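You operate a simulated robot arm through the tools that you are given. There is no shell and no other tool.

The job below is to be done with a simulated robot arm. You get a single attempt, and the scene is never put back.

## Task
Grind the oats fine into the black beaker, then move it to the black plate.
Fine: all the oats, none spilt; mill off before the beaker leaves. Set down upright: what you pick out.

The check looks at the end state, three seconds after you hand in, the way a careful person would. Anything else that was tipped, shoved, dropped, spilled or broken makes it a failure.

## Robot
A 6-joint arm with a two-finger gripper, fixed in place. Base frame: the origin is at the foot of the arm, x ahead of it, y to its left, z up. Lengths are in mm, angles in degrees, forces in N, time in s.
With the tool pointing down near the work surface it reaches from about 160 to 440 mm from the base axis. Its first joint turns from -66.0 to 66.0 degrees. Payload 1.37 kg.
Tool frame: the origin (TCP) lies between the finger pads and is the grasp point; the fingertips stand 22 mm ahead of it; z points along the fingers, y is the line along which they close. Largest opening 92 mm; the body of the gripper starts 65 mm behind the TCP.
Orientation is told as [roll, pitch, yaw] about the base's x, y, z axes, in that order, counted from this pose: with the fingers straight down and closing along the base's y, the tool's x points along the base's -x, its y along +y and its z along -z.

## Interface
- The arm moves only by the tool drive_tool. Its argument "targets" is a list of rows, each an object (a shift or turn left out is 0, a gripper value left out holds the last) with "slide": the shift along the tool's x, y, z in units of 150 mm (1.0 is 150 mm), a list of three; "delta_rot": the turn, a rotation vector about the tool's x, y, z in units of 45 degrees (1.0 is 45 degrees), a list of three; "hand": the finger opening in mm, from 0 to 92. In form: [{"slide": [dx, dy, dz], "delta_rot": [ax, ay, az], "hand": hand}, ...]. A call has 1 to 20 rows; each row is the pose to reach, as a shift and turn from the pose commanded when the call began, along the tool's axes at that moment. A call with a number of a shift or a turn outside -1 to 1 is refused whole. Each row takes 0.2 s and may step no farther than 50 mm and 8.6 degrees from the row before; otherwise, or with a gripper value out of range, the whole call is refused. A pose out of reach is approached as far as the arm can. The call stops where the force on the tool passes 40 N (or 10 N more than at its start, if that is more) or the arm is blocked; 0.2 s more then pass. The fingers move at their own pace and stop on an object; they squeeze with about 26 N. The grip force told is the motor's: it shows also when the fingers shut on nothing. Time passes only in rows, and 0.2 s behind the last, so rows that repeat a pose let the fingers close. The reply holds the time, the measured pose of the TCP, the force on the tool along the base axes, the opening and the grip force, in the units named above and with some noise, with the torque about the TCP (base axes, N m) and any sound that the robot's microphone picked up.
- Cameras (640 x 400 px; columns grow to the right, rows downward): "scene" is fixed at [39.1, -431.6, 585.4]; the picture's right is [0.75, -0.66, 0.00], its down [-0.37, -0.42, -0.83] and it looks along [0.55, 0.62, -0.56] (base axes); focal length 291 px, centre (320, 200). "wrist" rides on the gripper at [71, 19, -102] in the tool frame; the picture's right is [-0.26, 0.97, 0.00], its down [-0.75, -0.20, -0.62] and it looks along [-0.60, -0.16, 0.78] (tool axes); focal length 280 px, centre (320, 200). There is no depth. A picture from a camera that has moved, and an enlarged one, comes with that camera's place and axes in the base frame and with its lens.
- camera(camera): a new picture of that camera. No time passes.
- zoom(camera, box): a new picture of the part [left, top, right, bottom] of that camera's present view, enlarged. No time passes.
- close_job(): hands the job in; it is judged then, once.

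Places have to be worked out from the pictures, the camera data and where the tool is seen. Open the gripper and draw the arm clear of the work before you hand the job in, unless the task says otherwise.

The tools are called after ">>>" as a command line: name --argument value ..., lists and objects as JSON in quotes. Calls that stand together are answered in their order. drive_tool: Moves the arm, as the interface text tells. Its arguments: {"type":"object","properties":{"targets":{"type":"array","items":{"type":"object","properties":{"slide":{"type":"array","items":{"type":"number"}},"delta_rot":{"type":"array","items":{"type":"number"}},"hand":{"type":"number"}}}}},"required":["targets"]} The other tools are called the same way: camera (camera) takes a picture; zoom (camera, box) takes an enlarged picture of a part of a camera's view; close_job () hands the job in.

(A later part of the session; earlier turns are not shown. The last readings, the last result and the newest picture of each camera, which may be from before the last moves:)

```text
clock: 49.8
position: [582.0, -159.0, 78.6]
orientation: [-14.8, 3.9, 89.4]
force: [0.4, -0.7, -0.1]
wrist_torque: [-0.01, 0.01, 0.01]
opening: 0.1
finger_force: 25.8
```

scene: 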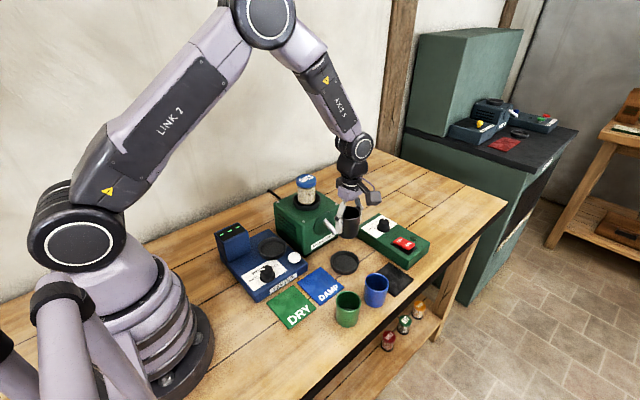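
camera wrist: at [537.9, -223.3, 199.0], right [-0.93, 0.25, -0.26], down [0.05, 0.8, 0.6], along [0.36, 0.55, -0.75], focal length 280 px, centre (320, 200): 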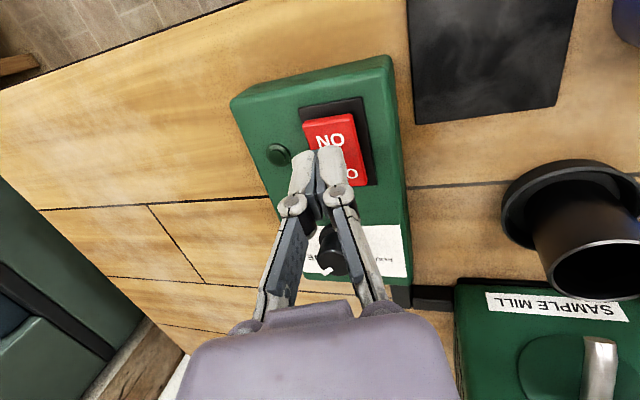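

>>> drive_tool --targets '[{"slide": [-0.0009, 0.0033, 0.0129], "hand": 0}, {"slide": [-0.0014, 0.005, 0.0193], "hand": 0}, {"slide": [-0.0014, 0.005, 0.0193], "hand": 0}]'

>>> zoom --camera "scene" --box '[370, 210, 440, 260]'

```text
clock: 50.6
position: [581.8, -159.6, 75.7]
orientation: [-14.7, 3.8, 89.5]
force: [0.8, -0.3, 1.5]
wrist_torque: [-0.01, -0.03, 0.03]
opening: 0.1
finger_force: 25.8
```

```text
8.00 times, centred on (405, 235) of scene
camera zoom: at [39.1, -431.6, 585.4], right [0.75, -0.66, 0.0], down [-0.37, -0.42, -0.83], along [0.55, 0.62, -0.56], focal length 2327 px, centre (-360, -80)
```

zoom: 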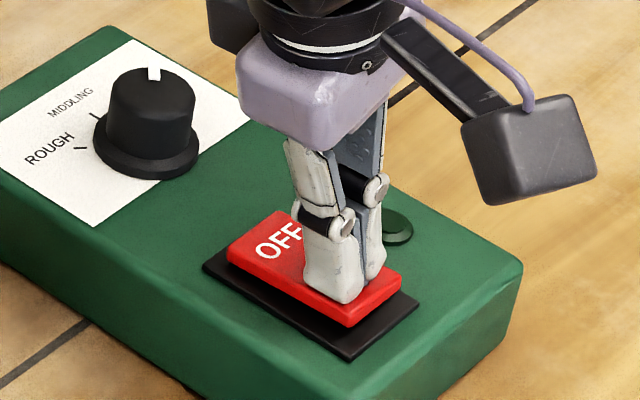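

>>> drive_tool --targets '[{"slide": [-0.0007, 0.0025, 0.0097], "hand": 0}, {"slide": [-0.0012, 0.0042, 0.0161], "hand": 0}, {"slide": [-0.0012, 0.0042, 0.0161], "hand": 0}]'

>>> zoom --camera "scene" --box '[370, 210, 440, 260]'

```text
clock: 51.4
position: [583.1, -160.8, 75.7]
orientation: [-14.7, 3.9, 89.3]
force: [-6.1, 0.1, 13.4]
wrist_torque: [0.07, 0.21, 0.02]
opening: 0.0
finger_force: 25.7
```

```text
8.00 times, centred on (405, 235) of scene
camera zoom: at [39.0, -431.6, 585.4], right [0.75, -0.66, 0.0], down [-0.37, -0.42, -0.83], along [0.55, 0.62, -0.56], focal length 2327 px, centre (-360, -80)
```

zoom: 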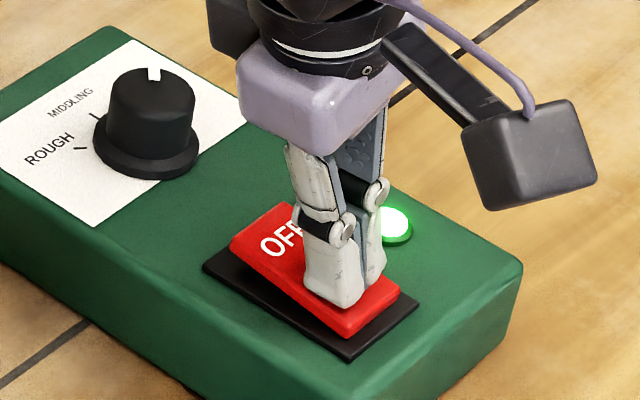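

The rocker tipped and the lamp is lit green: the mill is ON. I lift off 12 mm and watch the spout and listen.

>>> drive_tool --targets '[{"slide": [0.0027, -0.01, -0.0386], "hand": 0}, {"slide": [0.0054, -0.02, -0.0773], "hand": 0}]'

>>> zoom --camera "scene" --box '[290, 165, 390, 280]'

>>> zoom --camera "scene" --box '[370, 210, 440, 260]'

```text
clock: 52.0
position: [580.7, -158.6, 86.4]
orientation: [-14.7, 3.9, 89.6]
force: [-0.2, 0.4, -0.4]
wrist_torque: [-0.03, 0.01, -0.03]
opening: 0.0
finger_force: 26.2
```

```text
3.48 times, centred on (340, 222) of scene
camera zoom: at [39.1, -431.6, 585.4], right [0.75, -0.66, 0.0], down [-0.37, -0.42, -0.83], along [0.55, 0.62, -0.56], focal length 1012 px, centre (250, 122)
```

zoom: 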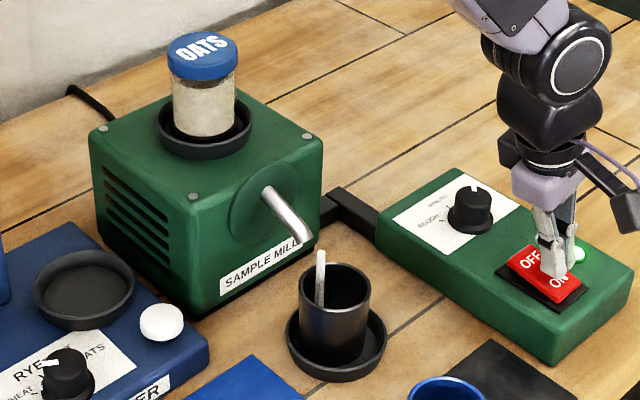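

```text
8.00 times, centred on (405, 235) of scene
camera zoom: at [39.1, -431.6, 585.4], right [0.75, -0.66, 0.0], down [-0.37, -0.42, -0.83], along [0.55, 0.62, -0.56], focal length 2327 px, centre (-360, -80)
```

zoom: 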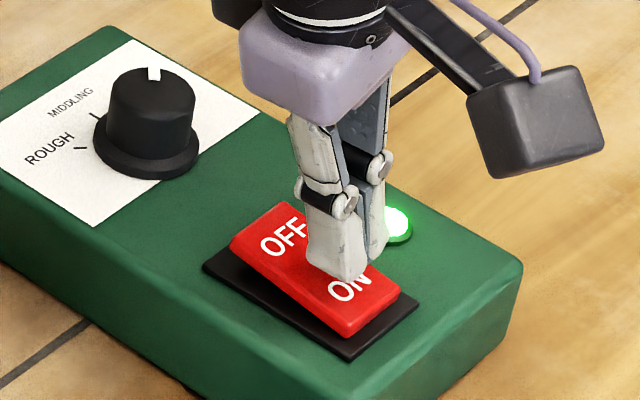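

The oats are streaming into the beaker, inside its rim, and the jar level is falling. I hold still and let time pass while monitoring.

>>> drive_tool --targets '[{"slide": [0, 0, 0], "hand": 0}, {"slide": [0, 0, 0], "hand": 0}, {"slide": [0, 0, 0], "hand": 0}, {"slide": [0, 0, 0], "hand": 0}, {"slide": [0, 0, 0], "hand": 0}]'

>>> zoom --camera "scene" --box '[290, 165, 390, 280]'

>>> zoom --camera "scene" --box '[325, 230, 365, 280]'

```text
clock: 53.2
position: [581.2, -159.9, 86.2]
orientation: [-14.6, 3.9, 89.4]
force: [-1.0, 0.0, 0.3]
wrist_torque: [0.06, 0.02, 0.0]
opening: 0.0
finger_force: 25.8
```

```text
3.48 times, centred on (340, 222) of scene
camera zoom: at [39.1, -431.6, 585.4], right [0.75, -0.66, 0.0], down [-0.37, -0.42, -0.83], along [0.55, 0.62, -0.56], focal length 1012 px, centre (250, 122)
```

zoom: 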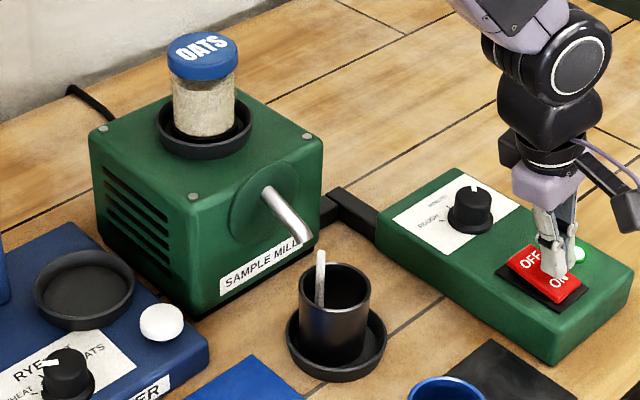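

```text
8.00 times, centred on (345, 255) of scene
camera zoom: at [39.1, -431.6, 585.4], right [0.75, -0.66, 0.0], down [-0.37, -0.42, -0.83], along [0.55, 0.62, -0.56], focal length 2327 px, centre (120, -240)
```

zoom: 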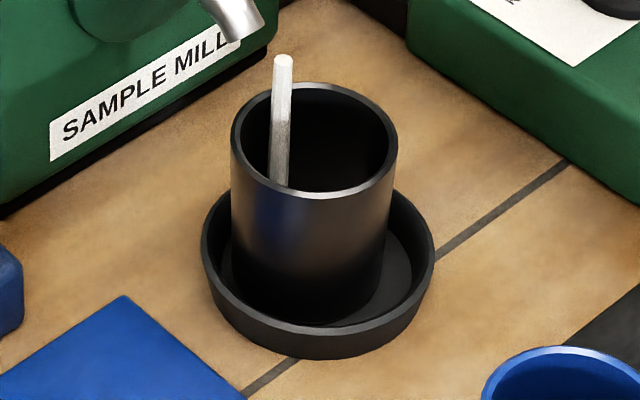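

Flow is steady and inside the rim. While it grinds I shift the fingertips (8 mm higher) above the OFF end of the rocker at y≈-130, ready for switching off.

>>> drive_tool --targets '[{"slide": [0.0036, -0.0133, -0.0515], "hand": 0}, {"slide": [-0.063, -0.014, -0.056], "hand": 0}, {"slide": [-0.13, -0.0145, -0.0605], "hand": 0}, {"slide": [-0.196, -0.015, -0.065], "hand": 0}, {"slide": [-0.196, -0.015, -0.065], "hand": 0}, {"slide": [-0.196, -0.015, -0.065], "hand": 0}, {"slide": [-0.196, -0.015, -0.065], "hand": 0}, {"slide": [-0.196, -0.015, -0.065], "hand": 0}]'

>>> zoom --camera "scene" --box '[290, 165, 390, 280]'

>>> zoom --camera "scene" --box '[370, 210, 440, 260]'

>>> camera --camera "wrist"

```text
clock: 55.0
position: [582.3, -129.6, 93.8]
orientation: [-14.6, 4.0, 89.5]
force: [-0.1, 0.3, 0.0]
wrist_torque: [0.04, 0.01, 0.0]
opening: 0.1
finger_force: 26.4
```

```text
3.48 times, centred on (340, 222) of scene
camera zoom: at [39.1, -431.6, 585.4], right [0.75, -0.66, 0.0], down [-0.37, -0.42, -0.83], along [0.55, 0.62, -0.56], focal length 1012 px, centre (250, 122)
```

zoom: 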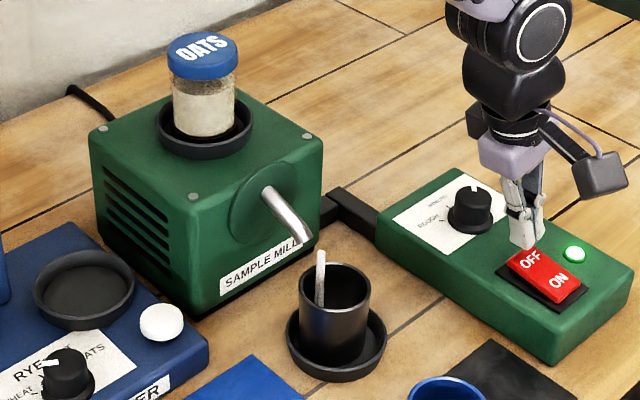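

```text
8.00 times, centred on (405, 235) of scene
camera zoom: at [39.1, -431.6, 585.4], right [0.75, -0.66, 0.0], down [-0.37, -0.42, -0.83], along [0.55, 0.62, -0.56], focal length 2327 px, centre (-360, -80)
```

zoom: 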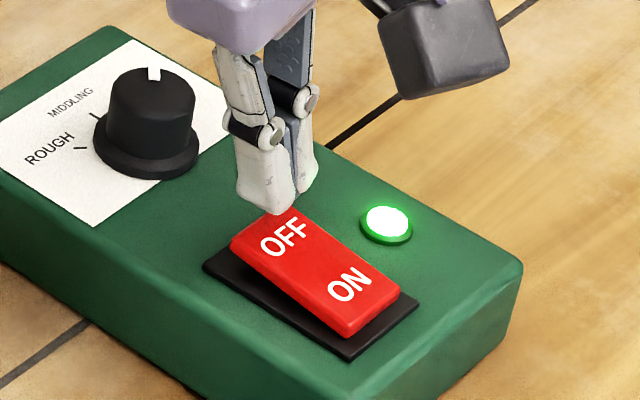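

```text
taken
camera wrist: at [536.8, -193.1, 191.8], right [-0.93, 0.25, -0.26], down [0.05, 0.8, 0.6], along [0.36, 0.55, -0.75], focal length 280 px, centre (320, 200)
```

wrist: 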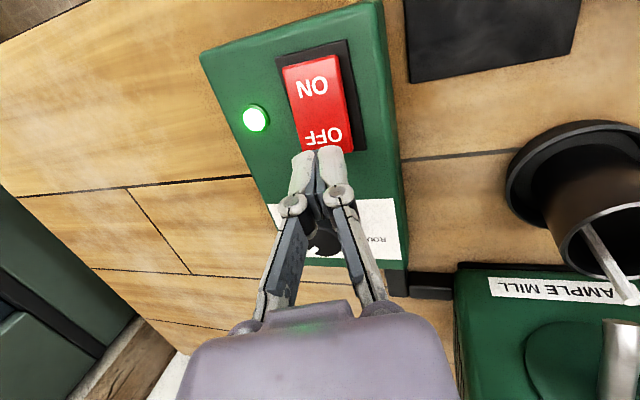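

The jar level keeps falling and the stream is intact. I wait on in 4-second stretches.

>>> drive_tool --targets '[{"hand": 0}, {"hand": 0}, {"hand": 0}, {"hand": 0}, {"hand": 0}, {"hand": 0}, {"hand": 0}, {"hand": 0}, {"hand": 0}, {"hand": 0}, {"hand": 0}, {"hand": 0}, {"hand": 0}, {"hand": 0}, {"hand": 0}, {"hand": 0}, {"hand": 0}, {"hand": 0}, {"hand": 0}, {"hand": 0}]'

>>> zoom --camera "scene" --box '[290, 165, 390, 280]'

>>> zoom --camera "scene" --box '[290, 165, 325, 215]'

```text
clock: 59.2
position: [583.4, -129.7, 94.5]
orientation: [-14.6, 3.8, 89.4]
force: [-0.6, 0.6, 0.5]
wrist_torque: [-0.02, 0.01, 0.02]
opening: 0.1
finger_force: 26.3
```

```text
3.48 times, centred on (340, 222) of scene
camera zoom: at [39.1, -431.6, 585.4], right [0.75, -0.66, 0.0], down [-0.37, -0.42, -0.83], along [0.55, 0.62, -0.56], focal length 1012 px, centre (250, 122)
```

zoom: 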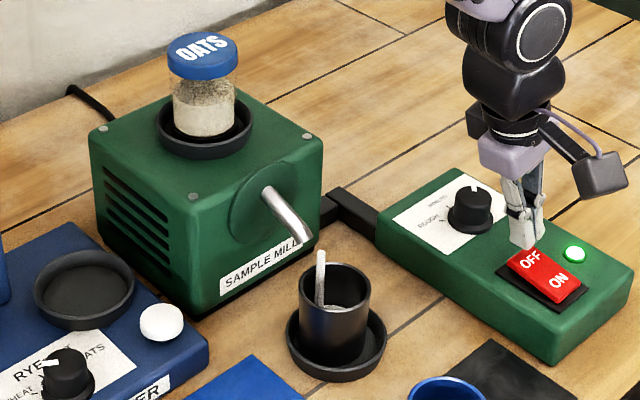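

```text
8.00 times, centred on (308, 190) of scene
camera zoom: at [39.1, -431.6, 585.4], right [0.75, -0.66, 0.0], down [-0.37, -0.42, -0.83], along [0.55, 0.62, -0.56], focal length 2327 px, centre (420, 280)
```

zoom: 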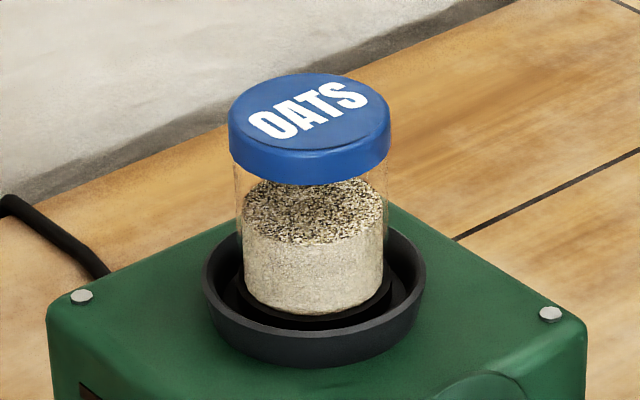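

About 60 % is left in the jar after 8 s and the fill is visible in the beaker. I keep waiting.

>>> drive_tool --targets '[{"hand": 0}, {"hand": 0}, {"hand": 0}, {"hand": 0}, {"hand": 0}, {"hand": 0}, {"hand": 0}, {"hand": 0}, {"hand": 0}, {"hand": 0}, {"hand": 0}, {"hand": 0}, {"hand": 0}, {"hand": 0}, {"hand": 0}, {"hand": 0}, {"hand": 0}, {"hand": 0}, {"hand": 0}, {"hand": 0}]'

>>> zoom --camera "scene" --box '[290, 165, 390, 280]'

>>> zoom --camera "scene" --box '[325, 230, 365, 280]'

```text
clock: 63.4
position: [580.9, -129.6, 95.0]
orientation: [-14.6, 4.0, 89.4]
force: [-0.3, -0.1, 0.0]
wrist_torque: [0.01, 0.0, -0.04]
opening: 0.0
finger_force: 26.1
```

```text
3.48 times, centred on (340, 222) of scene
camera zoom: at [39.1, -431.6, 585.4], right [0.75, -0.66, 0.0], down [-0.37, -0.42, -0.83], along [0.55, 0.62, -0.56], focal length 1012 px, centre (250, 122)
```

zoom: 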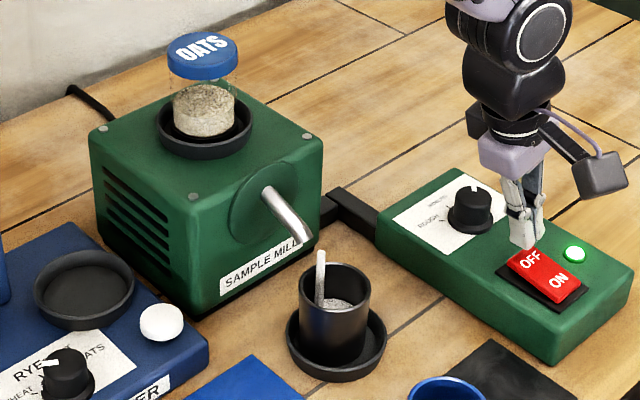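

```text
8.00 times, centred on (345, 255) of scene
camera zoom: at [39.1, -431.6, 585.4], right [0.75, -0.66, 0.0], down [-0.37, -0.42, -0.83], along [0.55, 0.62, -0.56], focal length 2327 px, centre (120, -240)
```

zoom: 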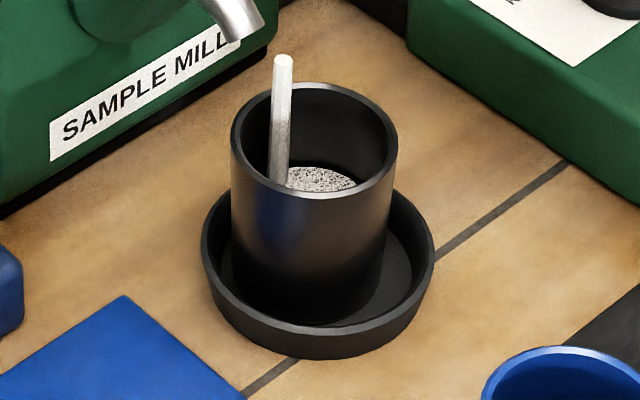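

Filling cleanly, nothing outside the beaker; the jar is under half. I wait another 4 s twice and look again.

>>> drive_tool --targets '[{"hand": 0}, {"hand": 0}, {"hand": 0}, {"hand": 0}, {"hand": 0}, {"hand": 0}, {"hand": 0}, {"hand": 0}, {"hand": 0}, {"hand": 0}, {"hand": 0}, {"hand": 0}, {"hand": 0}, {"hand": 0}, {"hand": 0}, {"hand": 0}, {"hand": 0}, {"hand": 0}, {"hand": 0}, {"hand": 0}]'

>>> drive_tool --targets '[{"hand": 0}, {"hand": 0}, {"hand": 0}, {"hand": 0}, {"hand": 0}, {"hand": 0}, {"hand": 0}, {"hand": 0}, {"hand": 0}, {"hand": 0}, {"hand": 0}, {"hand": 0}, {"hand": 0}, {"hand": 0}, {"hand": 0}, {"hand": 0}, {"hand": 0}, {"hand": 0}, {"hand": 0}, {"hand": 0}]'

>>> zoom --camera "scene" --box '[290, 165, 390, 280]'

>>> zoom --camera "scene" --box '[325, 230, 365, 280]'

```text
clock: 67.6
position: [582.5, -128.7, 93.7]
orientation: [-14.7, 3.9, 89.5]
force: [-0.6, 0.6, -0.4]
wrist_torque: [-0.01, 0.02, 0.02]
opening: 0.1
finger_force: 26.8
```

```text
clock: 71.8
position: [583.3, -129.4, 95.9]
orientation: [-14.6, 4.0, 89.4]
force: [0.2, 0.3, -0.2]
wrist_torque: [0.02, -0.02, 0.04]
opening: 0.0
finger_force: 26.5
```

```text
3.48 times, centred on (340, 222) of scene
camera zoom: at [39.1, -431.6, 585.4], right [0.75, -0.66, 0.0], down [-0.37, -0.42, -0.83], along [0.55, 0.62, -0.56], focal length 1012 px, centre (250, 122)
```

zoom: 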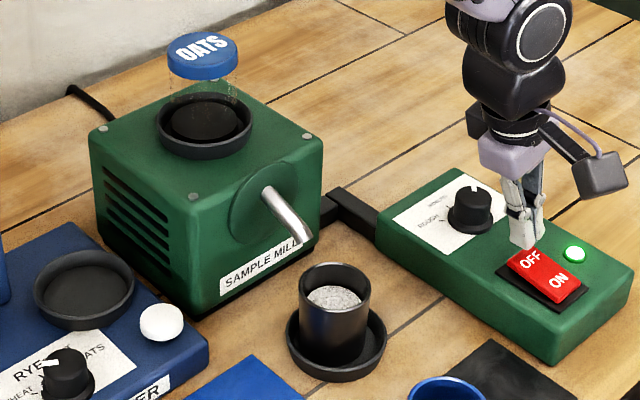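

```text
8.00 times, centred on (345, 255) of scene
camera zoom: at [39.1, -431.6, 585.4], right [0.75, -0.66, 0.0], down [-0.37, -0.42, -0.83], along [0.55, 0.62, -0.56], focal length 2327 px, centre (120, -240)
```

zoom: 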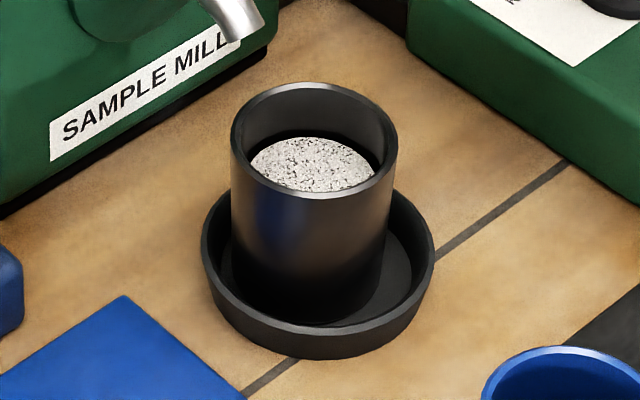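

The jar looks empty and the stream has stopped. I zoom on the jar and spout to be sure, before switching off.

>>> zoom --camera "scene" --box '[290, 165, 325, 215]'

>>> drive_tool --targets '[{"hand": 0}, {"hand": 0}, {"hand": 0}, {"hand": 0}, {"hand": 0}, {"hand": 0}, {"hand": 0}, {"hand": 0}, {"hand": 0}, {"hand": 0}]'

>>> zoom --camera "scene" --box '[300, 195, 380, 280]'

```text
8.00 times, centred on (308, 190) of scene
camera zoom: at [39.1, -431.6, 585.4], right [0.75, -0.66, 0.0], down [-0.37, -0.42, -0.83], along [0.55, 0.62, -0.56], focal length 2327 px, centre (420, 280)
```

zoom: 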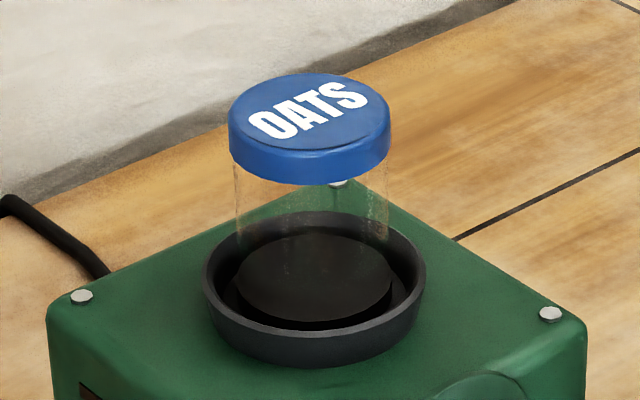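

```text
clock: 74.0
position: [582.2, -129.1, 93.6]
orientation: [-14.6, 3.8, 89.4]
force: [-0.1, -0.2, 0.7]
wrist_torque: [0.02, 0.03, 0.03]
opening: 0.1
finger_force: 25.8
```

```text
4.71 times, centred on (340, 238) of scene
camera zoom: at [39.1, -431.6, 585.4], right [0.75, -0.66, 0.0], down [-0.37, -0.42, -0.83], along [0.55, 0.62, -0.56], focal length 1369 px, centre (226, 24)
```

zoom: 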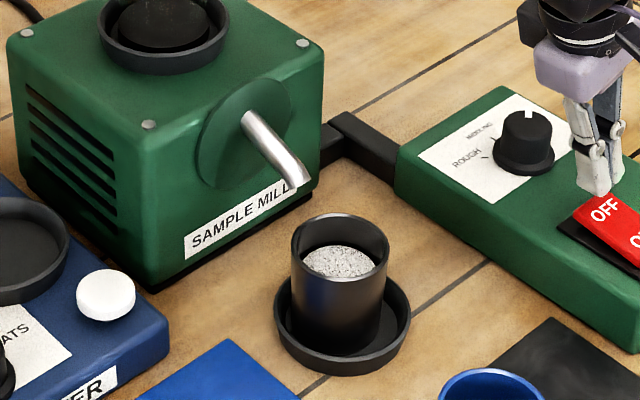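

The jar is empty and no stream remains. I lower onto the OFF end: first 9 mm, then in small steps.

>>> drive_tool --targets '[{"slide": [-0.002, 0.0075, 0.029], "hand": 0}, {"slide": [-0.0041, 0.015, 0.058], "hand": 0}, {"slide": [-0.0054, 0.02, 0.0773], "hand": 0}]'

>>> zoom --camera "scene" --box '[370, 210, 440, 260]'

```text
clock: 74.8
position: [582.2, -129.2, 82.9]
orientation: [-14.6, 3.9, 89.4]
force: [0.7, -0.2, -0.8]
wrist_torque: [0.03, 0.0, 0.01]
opening: 0.0
finger_force: 26.1
```

```text
8.00 times, centred on (405, 235) of scene
camera zoom: at [39.1, -431.6, 585.4], right [0.75, -0.66, 0.0], down [-0.37, -0.42, -0.83], along [0.55, 0.62, -0.56], focal length 2327 px, centre (-360, -80)
```

zoom: 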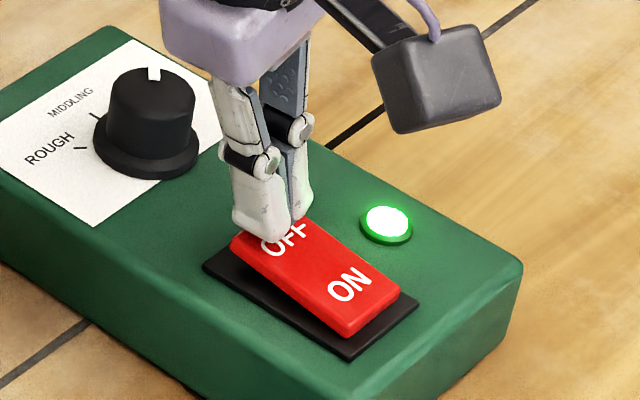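

>>> drive_tool --targets '[{"slide": [-0.0014, 0.005, 0.0193], "hand": 0}, {"slide": [-0.0025, 0.0092, 0.0354], "hand": 0}, {"slide": [-0.0034, 0.0125, 0.0483], "hand": 0}]'

>>> zoom --camera "scene" --box '[370, 210, 440, 260]'

```text
clock: 75.6
position: [582.7, -129.5, 74.7]
orientation: [-14.6, 3.8, 89.4]
force: [-0.2, 0.0, -0.3]
wrist_torque: [0.0, 0.01, 0.01]
opening: 0.0
finger_force: 26.1
```

```text
8.00 times, centred on (405, 235) of scene
camera zoom: at [39.1, -431.6, 585.4], right [0.75, -0.66, 0.0], down [-0.37, -0.42, -0.83], along [0.55, 0.62, -0.56], focal length 2327 px, centre (-360, -80)
```

zoom: 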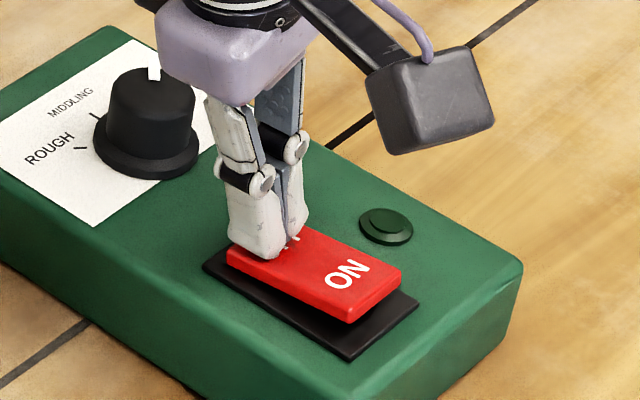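

The lamp is out and the rocker is back at OFF, so the mill is off. I lift straight up 60 mm.

>>> drive_tool --targets '[{"slide": [0.0067, -0.025, -0.0966], "hand": 0}, {"slide": [0.0156, -0.058, -0.225], "hand": 0}, {"slide": [0.0268, -0.1, -0.386], "hand": 0}]'

>>> camera --camera "scene"

>>> zoom --camera "scene" --box '[370, 210, 440, 260]'

```text
clock: 76.4
position: [582.1, -129.2, 133.2]
orientation: [-14.6, 3.9, 89.4]
force: [0.2, -0.3, 0.4]
wrist_torque: [-0.03, 0.03, -0.03]
opening: 0.0
finger_force: 26.3
```

```text
taken
```

scene: 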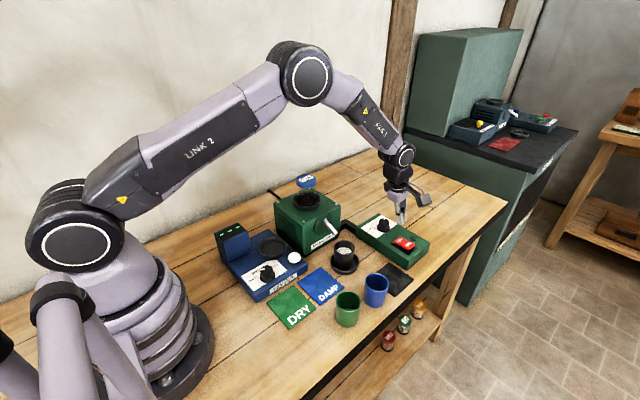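

```text
8.00 times, centred on (405, 235) of scene
camera zoom: at [39.1, -431.6, 585.4], right [0.75, -0.66, 0.0], down [-0.37, -0.42, -0.83], along [0.55, 0.62, -0.56], focal length 2327 px, centre (-360, -80)
```

zoom: 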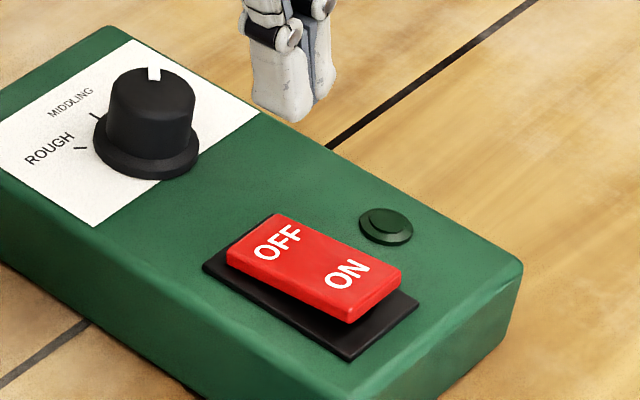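

Switch and dial look right. I return above the beaker in the dish: TCP to (446.5,-63,165), tool-down, yaw 90°, opening to 72 mm on arrival.

>>> drive_tool --targets '[{"slide": [-0.06, 0.117, -0.09], "delta_rot": [-0.046, -0.012, 0], "hand": 0}, {"slide": [-0.12, 0.234, -0.16], "delta_rot": [-0.092, -0.025, 0], "hand": 0}, {"slide": [-0.18, 0.351, -0.22], "delta_rot": [-0.138, -0.037, 0], "hand": 20}, {"slide": [-0.239, 0.467, -0.28], "delta_rot": [-0.184, -0.049, 0], "hand": 40}, {"slide": [-0.299, 0.584, -0.34], "delta_rot": [-0.23, -0.061, 0], "hand": 60}, {"slide": [-0.359, 0.701, -0.4], "delta_rot": [-0.276, -0.074, 0], "hand": 72}, {"slide": [-0.419, 0.818, -0.461], "delta_rot": [-0.322, -0.086, 0], "hand": 72}, {"slide": [-0.419, 0.818, -0.461], "delta_rot": [-0.322, -0.086, 0], "hand": 72}]'

>>> camera --camera "wrist"

>>> zoom --camera "wrist" --box '[250, 20, 420, 240]'

```text
clock: 78.2
position: [447.7, -62.5, 166.0]
orientation: [0.0, 0.0, 89.9]
force: [-0.1, -0.1, 0.7]
wrist_torque: [-0.01, -0.02, -0.01]
opening: 72.0
finger_force: 0.0
```

```text
taken
camera wrist: at [427.6, -133.5, 266.5], right [-0.96, 0.26, 0.0], down [0.2, 0.75, 0.62], along [0.17, 0.6, -0.78], focal length 280 px, centre (320, 200)
```

wrist: 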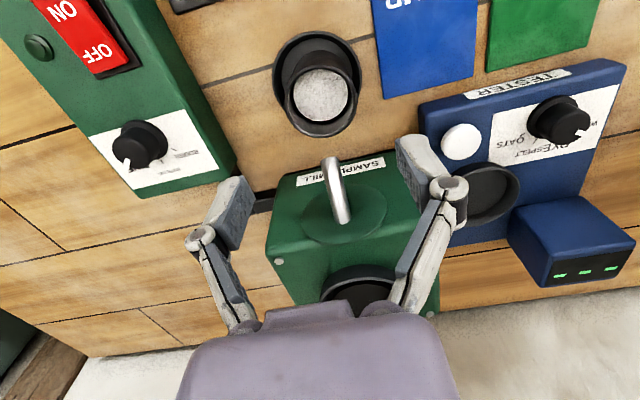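

```text
1.82 times, centred on (335, 130) of wrist
camera zoom: at [427.6, -133.5, 266.5], right [-0.96, 0.26, 0.0], down [0.2, 0.75, 0.62], along [0.17, 0.6, -0.78], focal length 510 px, centre (293, 327)
```

zoom: 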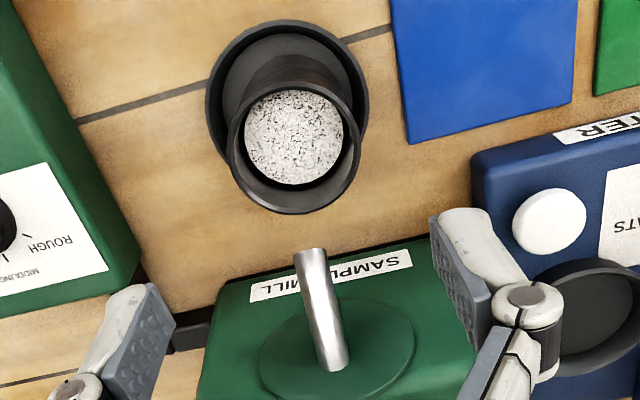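

The beaker is undisturbed, filled with fine meal, nothing spilt. I descend around it (1 mm toward -y) to the same grip height z≈42.

>>> drive_tool --targets '[{"slide": [0.007, 0, 0.13], "hand": 72}, {"slide": [0.007, 0, 0.28], "hand": 72}, {"slide": [0.007, 0, 0.43], "hand": 72}, {"slide": [0.007, 0, 0.58], "hand": 72}, {"slide": [0.007, 0, 0.7], "hand": 72}, {"slide": [0.007, 0, 0.78], "hand": 72}, {"slide": [0.007, 0, 0.825], "hand": 72}]'

>>> camera --camera "wrist"

>>> zoom --camera "scene" --box '[310, 205, 380, 285]'

```text
clock: 79.8
position: [447.2, -64.6, 43.7]
orientation: [-0.2, 0.0, 89.9]
force: [-0.1, 0.5, 0.1]
wrist_torque: [0.0, -0.02, 0.0]
opening: 72.3
finger_force: 0.0
```

```text
taken
camera wrist: at [426.8, -135.2, 143.4], right [-0.96, 0.26, 0.0], down [0.2, 0.75, 0.62], along [0.17, 0.6, -0.78], focal length 280 px, centre (320, 200)
```

wrist: 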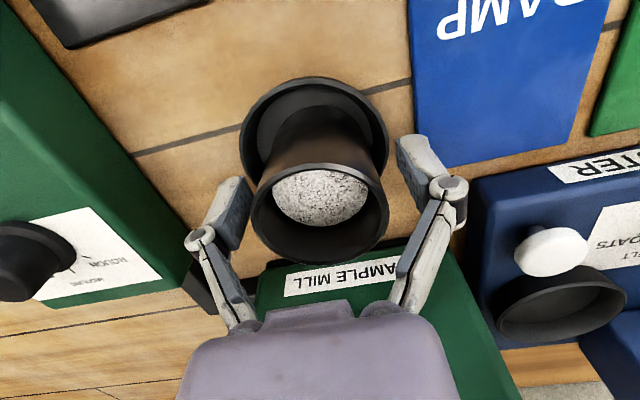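

```text
5.00 times, centred on (345, 245) of scene
camera zoom: at [39.1, -431.6, 585.4], right [0.75, -0.66, 0.0], down [-0.37, -0.42, -0.83], along [0.55, 0.62, -0.56], focal length 1454 px, centre (195, -25)
```

zoom: 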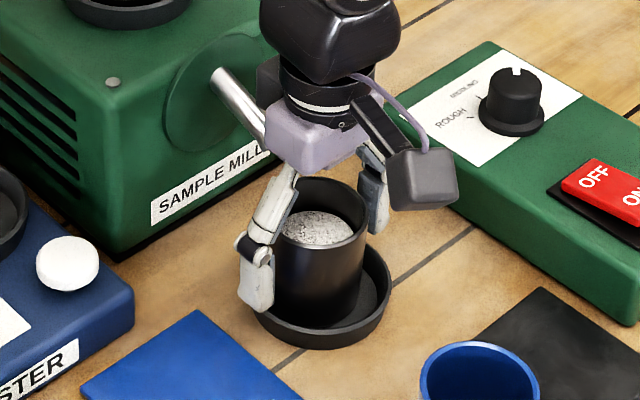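

Aligned around the beaker. I close the fingers.

>>> drive_tool --targets '[{"slide": [0, 0, 0], "hand": 62}, {"slide": [0, 0, 0], "hand": 54}, {"slide": [0, 0, 0], "hand": 44}, {"slide": [0, 0, 0], "hand": 44}, {"slide": [0, 0, 0], "hand": 44}]'

```text
clock: 81.0
position: [446.5, -64.8, 42.7]
orientation: [-0.1, 0.1, 89.8]
force: [-0.1, -0.2, 1.8]
wrist_torque: [0.08, 0.06, 0.01]
opening: 51.0
finger_force: 26.4
```

Gripped at 51 mm. I lift 15 mm to clear the dish rim, move 16 mm away from the spout, then rise.

>>> drive_tool --targets '[{"slide": [0, 0, -0.02], "hand": 44}, {"slide": [0, 0, -0.05], "hand": 44}, {"slide": [0, 0, -0.1], "hand": 44}, {"slide": [0.03, 0, -0.1], "hand": 44}, {"slide": [0.07, 0, -0.1], "hand": 44}, {"slide": [0.107, 0, -0.1], "hand": 44}]'

>>> zoom --camera "scene" --box '[310, 205, 380, 285]'

>>> camera --camera "wrist"

```text
clock: 82.4
position: [446.8, -80.6, 57.2]
orientation: [-0.2, 0.0, 89.9]
force: [0.4, -1.0, -1.7]
wrist_torque: [-0.03, 0.01, 0.01]
opening: 50.8
finger_force: 26.0
```

```text
5.00 times, centred on (345, 245) of scene
camera zoom: at [39.1, -431.6, 585.4], right [0.75, -0.66, 0.0], down [-0.37, -0.42, -0.83], along [0.55, 0.62, -0.56], focal length 1454 px, centre (195, -25)
```

zoom: 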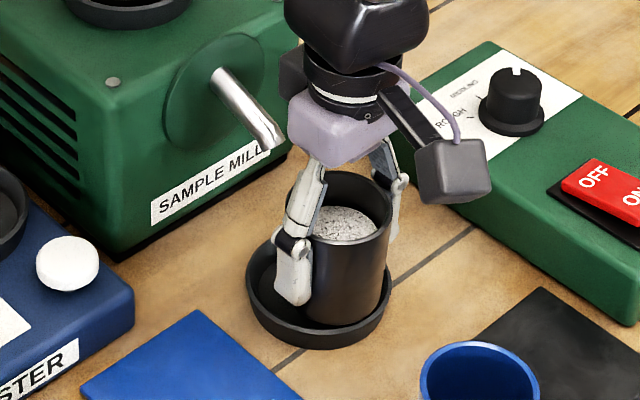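

```text
taken
camera wrist: at [426.7, -150.8, 158.6], right [-0.96, 0.26, 0.0], down [0.2, 0.75, 0.62], along [0.17, 0.6, -0.78], focal length 280 px, centre (320, 200)
```

wrist: 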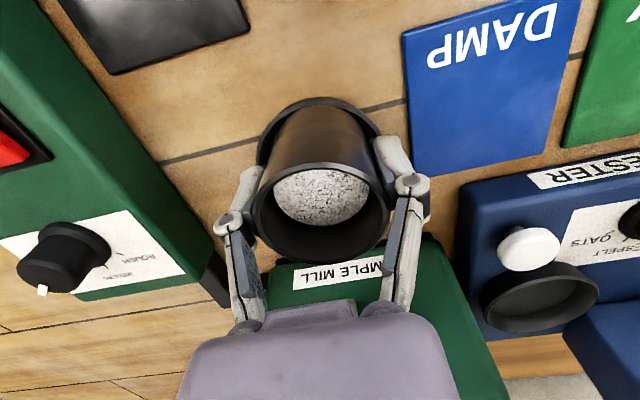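

The beaker is level and clear of the spout. I rise to z≈142 and traverse smoothly to above the black plate at (505,-176.5).

>>> drive_tool --targets '[{"slide": [0, 0, -0.08], "hand": 44}, {"slide": [0, 0, -0.22], "hand": 44}, {"slide": [0, 0, -0.38], "hand": 44}, {"slide": [0.03, -0.018, -0.51], "hand": 44}, {"slide": [0.11, -0.067, -0.567], "hand": 44}, {"slide": [0.23, -0.14, -0.567], "hand": 44}, {"slide": [0.36, -0.218, -0.567], "hand": 44}, {"slide": [0.49, -0.296, -0.567], "hand": 44}, {"slide": [0.59, -0.357, -0.567], "hand": 44}, {"slide": [0.64, -0.387, -0.567], "hand": 44}, {"slide": [0.64, -0.387, -0.567], "hand": 44}]'

>>> camera --camera "wrist"

>>> camera --camera "scene"

```text
clock: 84.8
position: [503.9, -178.0, 142.9]
orientation: [-0.1, -0.1, 89.9]
force: [0.5, -0.2, -0.8]
wrist_torque: [0.01, -0.01, -0.01]
opening: 51.0
finger_force: 26.3
```

```text
taken
camera wrist: at [483.9, -248.2, 243.2], right [-0.96, 0.26, 0.0], down [0.2, 0.75, 0.62], along [0.17, 0.6, -0.78], focal length 280 px, centre (320, 200)
```

wrist: 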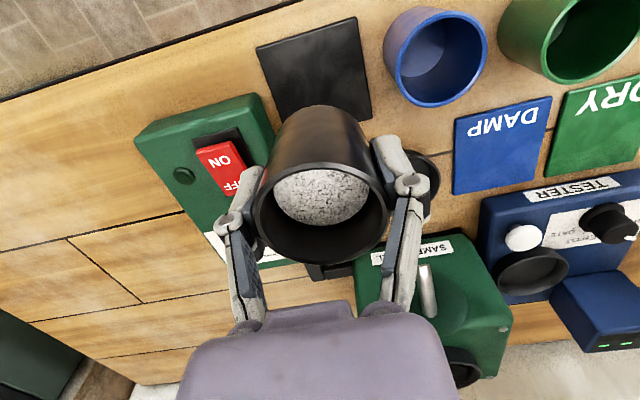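

```text
taken
```

scene: 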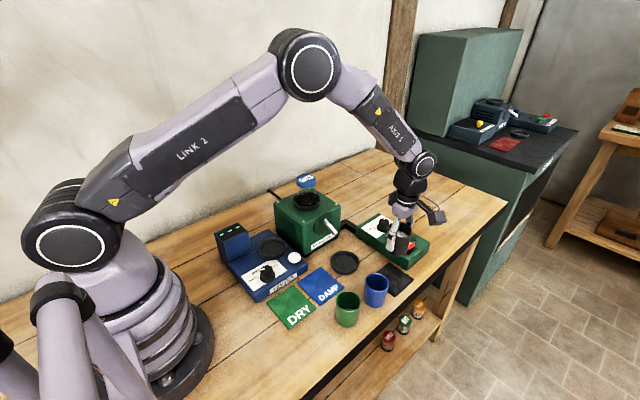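

The plate spans about x 464–542, y -218…-140, so my present position (504,-178) is over its centre, clear of the blue beaker. I descend 95 mm.

>>> drive_tool --targets '[{"slide": [0, 0, 0.1], "hand": 44}, {"slide": [0, 0, 0.25], "hand": 44}, {"slide": [0, 0, 0.4], "hand": 44}, {"slide": [0, 0, 0.52], "hand": 44}, {"slide": [0, 0, 0.6], "hand": 44}, {"slide": [0, 0, 0.633], "hand": 44}]'

>>> camera --camera "wrist"

>>> zoom --camera "scene" --box '[350, 220, 450, 310]'

```text
clock: 86.2
position: [505.5, -176.7, 48.4]
orientation: [-0.2, 0.1, 89.9]
force: [0.2, 0.2, -1.6]
wrist_torque: [0.02, -0.01, 0.01]
opening: 51.2
finger_force: 26.0
```

```text
taken
camera wrist: at [485.1, -246.4, 148.5], right [-0.96, 0.26, 0.0], down [0.2, 0.75, 0.62], along [0.17, 0.6, -0.78], focal length 280 px, centre (320, 200)
```

wrist: 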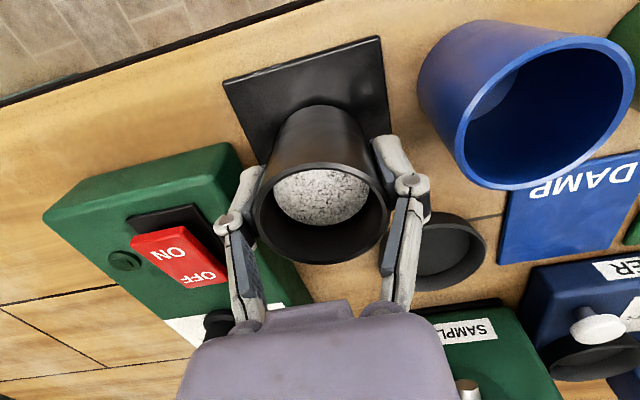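

```text
4.44 times, centred on (400, 265) of scene
camera zoom: at [39.1, -431.6, 585.4], right [0.75, -0.66, 0.0], down [-0.37, -0.42, -0.83], along [0.55, 0.62, -0.56], focal length 1293 px, centre (-36, -89)
```

zoom: 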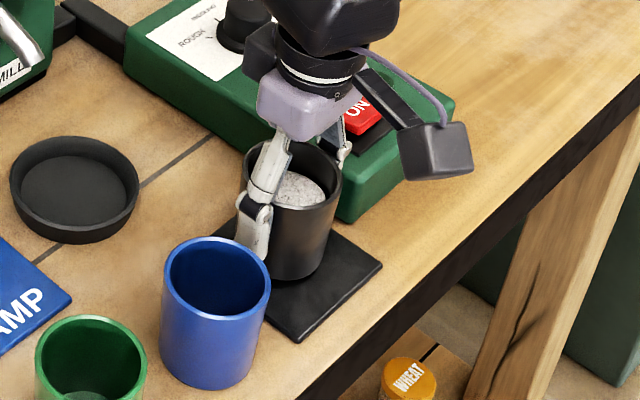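

Centring looks right; I nudge 2 mm toward -y and lower the last millimetres in small steps.

>>> drive_tool --targets '[{"slide": [0.013, 0, 0], "hand": 44}, {"slide": [0.013, 0, 0.013], "hand": 44}, {"slide": [0.013, 0, 0.027], "hand": 44}, {"slide": [0.013, 0, 0.027], "hand": 44}]'

```text
clock: 87.2
position: [504.0, -179.5, 42.9]
orientation: [-0.1, 0.0, 90.0]
force: [-0.9, -0.2, 0.1]
wrist_torque: [0.01, 0.07, 0.01]
opening: 50.8
finger_force: 26.0
```

>>> drive_tool --targets '[{"slide": [0, 0, 0.004], "hand": 44}, {"slide": [0, 0, 0.004], "hand": 44}]'

>>> zoom --camera "scene" --box '[350, 220, 450, 310]'

```text
clock: 87.8
position: [505.6, -179.1, 43.4]
orientation: [-0.3, 0.1, 89.8]
force: [-1.6, -0.4, 5.9]
wrist_torque: [0.04, 0.2, -0.01]
opening: 50.9
finger_force: 26.0
```

```text
4.44 times, centred on (400, 265) of scene
camera zoom: at [39.1, -431.6, 585.4], right [0.75, -0.66, 0.0], down [-0.37, -0.42, -0.83], along [0.55, 0.62, -0.56], focal length 1293 px, centre (-36, -89)
```

zoom: 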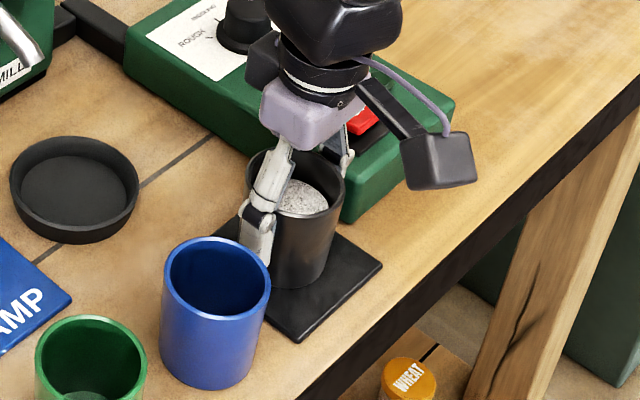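

Contact made (force up 7 N). I release by opening to 64 mm only, keeping clear of the blue beaker.

>>> drive_tool --targets '[{"slide": [0, 0, 0], "hand": 53}, {"slide": [0, 0, 0], "hand": 58}, {"slide": [0, 0, 0], "hand": 64}, {"slide": [0, 0, 0], "hand": 64}]'

>>> camera --camera "wrist"

>>> zoom --camera "scene" --box '[350, 220, 450, 310]'

```text
clock: 88.8
position: [504.9, -178.2, 44.3]
orientation: [-0.1, 0.0, 89.8]
force: [0.0, 0.6, 0.2]
wrist_torque: [-0.01, -0.01, 0.04]
opening: 64.2
finger_force: 0.0
```

```text
taken
camera wrist: at [484.8, -249.0, 143.9], right [-0.96, 0.26, 0.0], down [0.2, 0.75, 0.62], along [0.17, 0.6, -0.78], focal length 280 px, centre (320, 200)
```

wrist: 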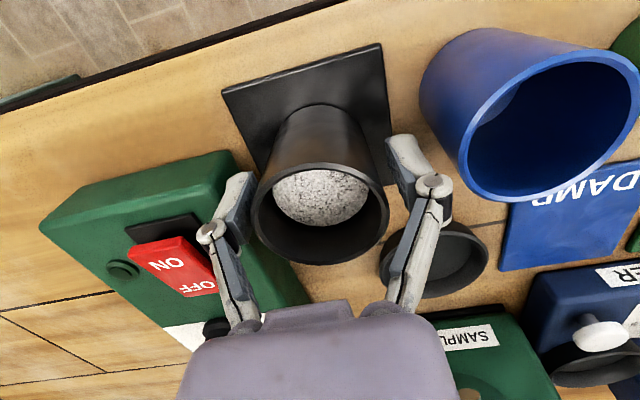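

```text
4.44 times, centred on (400, 265) of scene
camera zoom: at [39.1, -431.6, 585.4], right [0.75, -0.66, 0.0], down [-0.37, -0.42, -0.83], along [0.55, 0.62, -0.56], focal length 1293 px, centre (-36, -89)
```

zoom: 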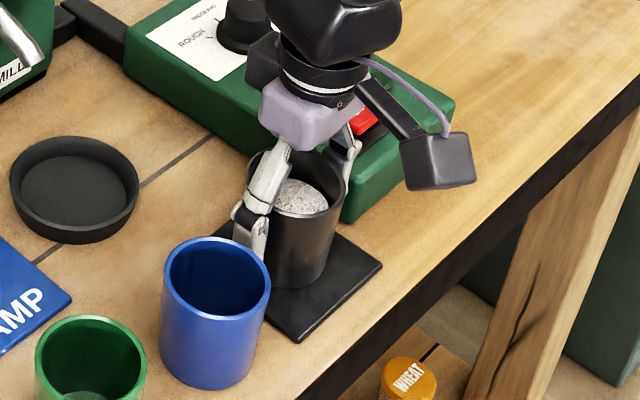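

The beaker stands free on the plate. I rise straight up 140 mm with the fingers unchanged.

>>> drive_tool --targets '[{"slide": [0, 0, -0.06], "hand": 64}, {"slide": [0, 0, -0.16], "hand": 64}, {"slide": [0, 0, -0.32], "hand": 64}, {"slide": [0, 0, -0.5], "hand": 64}, {"slide": [0, 0, -0.7], "hand": 64}, {"slide": [0, 0, -0.92], "hand": 64}]'

>>> camera --camera "wrist"

>>> camera --camera "scene"

```text
clock: 90.2
position: [505.7, -178.3, 180.1]
orientation: [0.0, 0.1, 89.9]
force: [0.7, -0.5, 0.1]
wrist_torque: [-0.01, -0.01, 0.0]
opening: 64.2
finger_force: 0.0
```

```text
taken
camera wrist: at [485.4, -248.7, 280.5], right [-0.96, 0.26, 0.0], down [0.21, 0.75, 0.62], along [0.17, 0.6, -0.78], focal length 280 px, centre (320, 200)
```

wrist: 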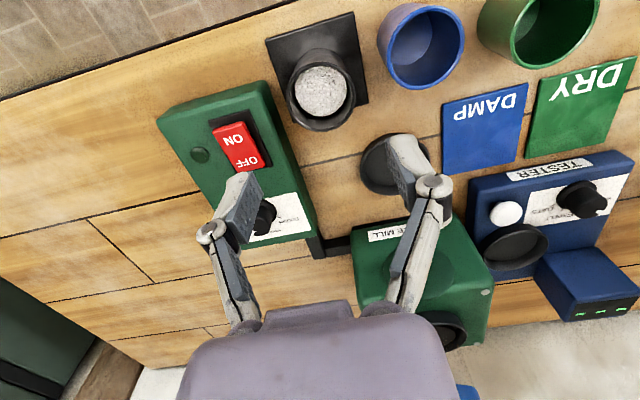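

```text
taken
```

scene: 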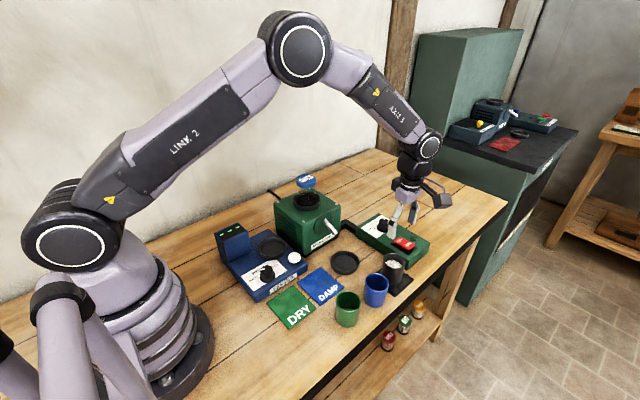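

The arm is clear. I check the plate and dish closely, then draw the arm back toward its starting area with the gripper open.

>>> zoom --camera "wrist" --box '[250, 0, 480, 200]'

>>> zoom --camera "scene" --box '[320, 220, 440, 310]'

>>> drive_tool --targets '[{"slide": [-0.03, 0.05, -0.15], "hand": 80}, {"slide": [-0.1, 0.18, -0.35], "hand": 92}, {"slide": [-0.18, 0.32, -0.55], "hand": 92}, {"slide": [-0.26, 0.46, -0.7], "hand": 92}, {"slide": [-0.34, 0.6, -0.8], "hand": 92}, {"slide": [-0.4, 0.74, -0.85], "hand": 92}, {"slide": [-0.42, 0.82, -0.87], "hand": 92}]'

```text
2.00 times, centred on (365, 100) of wrist
camera zoom: at [485.4, -248.7, 280.5], right [-0.96, 0.26, 0.0], down [0.21, 0.75, 0.62], along [0.17, 0.6, -0.78], focal length 561 px, centre (230, 400)
```

zoom: 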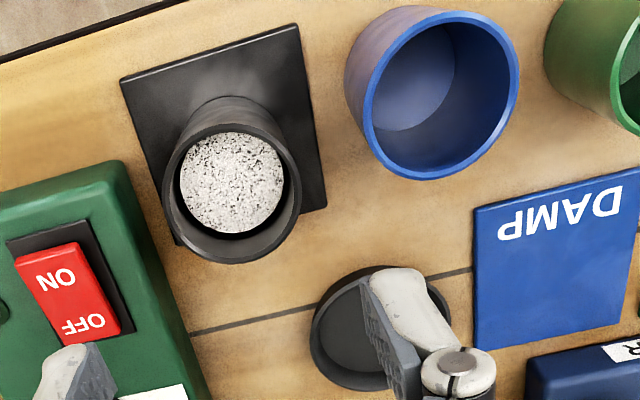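

```text
4.44 times, centred on (380, 265) of scene
camera zoom: at [39.1, -431.6, 585.4], right [0.75, -0.66, 0.0], down [-0.37, -0.42, -0.83], along [0.55, 0.62, -0.56], focal length 1293 px, centre (53, -89)
```

zoom: 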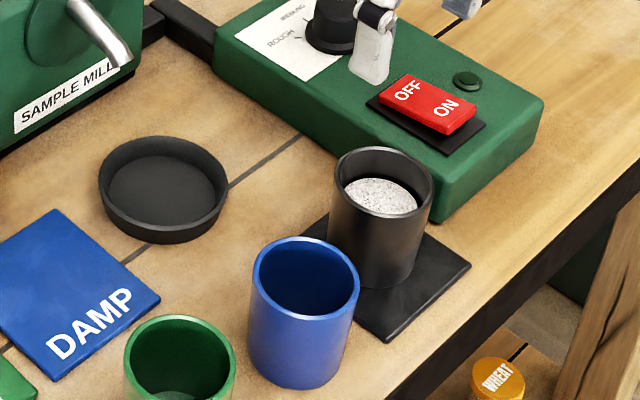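

```text
clock: 91.8
position: [380.4, -115.9, 311.4]
orientation: [-0.1, 0.0, 89.9]
force: [-0.7, 0.0, -0.6]
wrist_torque: [0.0, -0.03, 0.01]
opening: 91.9
finger_force: 0.2
```

The beaker is upright near the plate's centre, the dish is clean, the mill is off and the arm is back over (380,-116,311) with the gripper open. One last look over the whole scene before handing in.

>>> camera --camera "scene"

>>> zoom --camera "scene" --box '[200, 160, 360, 260]'

>>> zoom --camera "scene" --box '[330, 200, 450, 310]'

>>> camera --camera "wrist"

```text
taken
```

scene: 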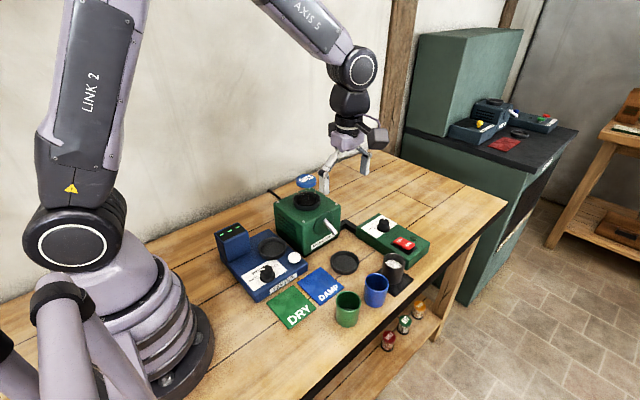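

```text
4.00 times, centred on (280, 210) of scene
camera zoom: at [39.1, -431.6, 585.4], right [0.75, -0.66, 0.0], down [-0.37, -0.42, -0.83], along [0.55, 0.62, -0.56], focal length 1163 px, centre (480, 160)
```

zoom: 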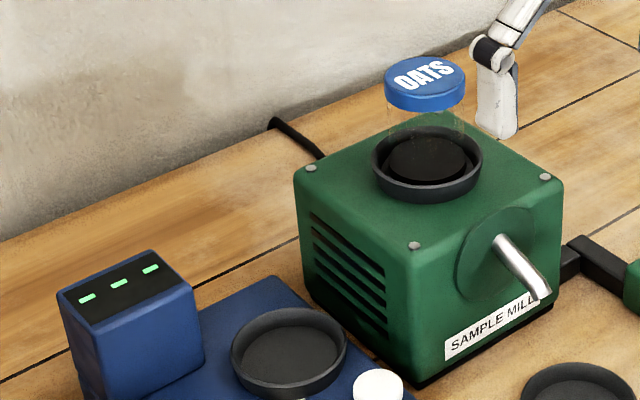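

```text
3.64 times, centred on (390, 255) of scene
camera zoom: at [39.1, -431.6, 585.4], right [0.75, -0.66, 0.0], down [-0.37, -0.42, -0.83], along [0.55, 0.62, -0.56], focal length 1058 px, centre (66, 0)
```

zoom: 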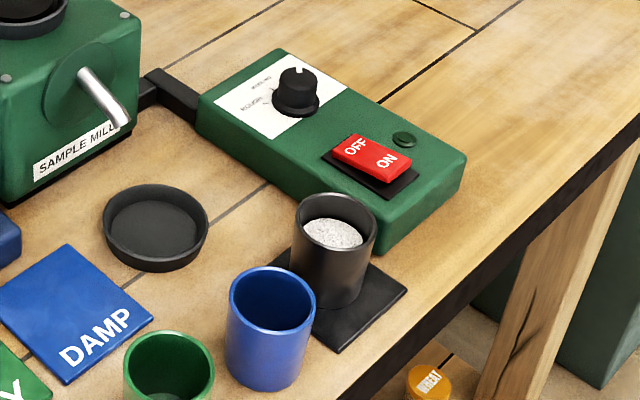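

```text
taken
camera wrist: at [360.9, -185.8, 412.0], right [-0.96, 0.26, 0.0], down [0.2, 0.75, 0.62], along [0.17, 0.6, -0.78], focal length 280 px, centre (320, 200)
```

wrist: 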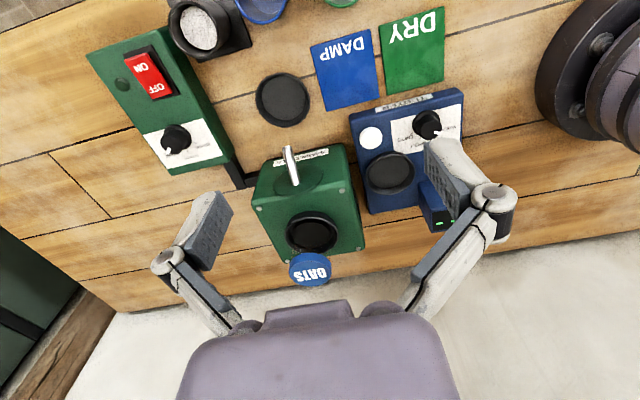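

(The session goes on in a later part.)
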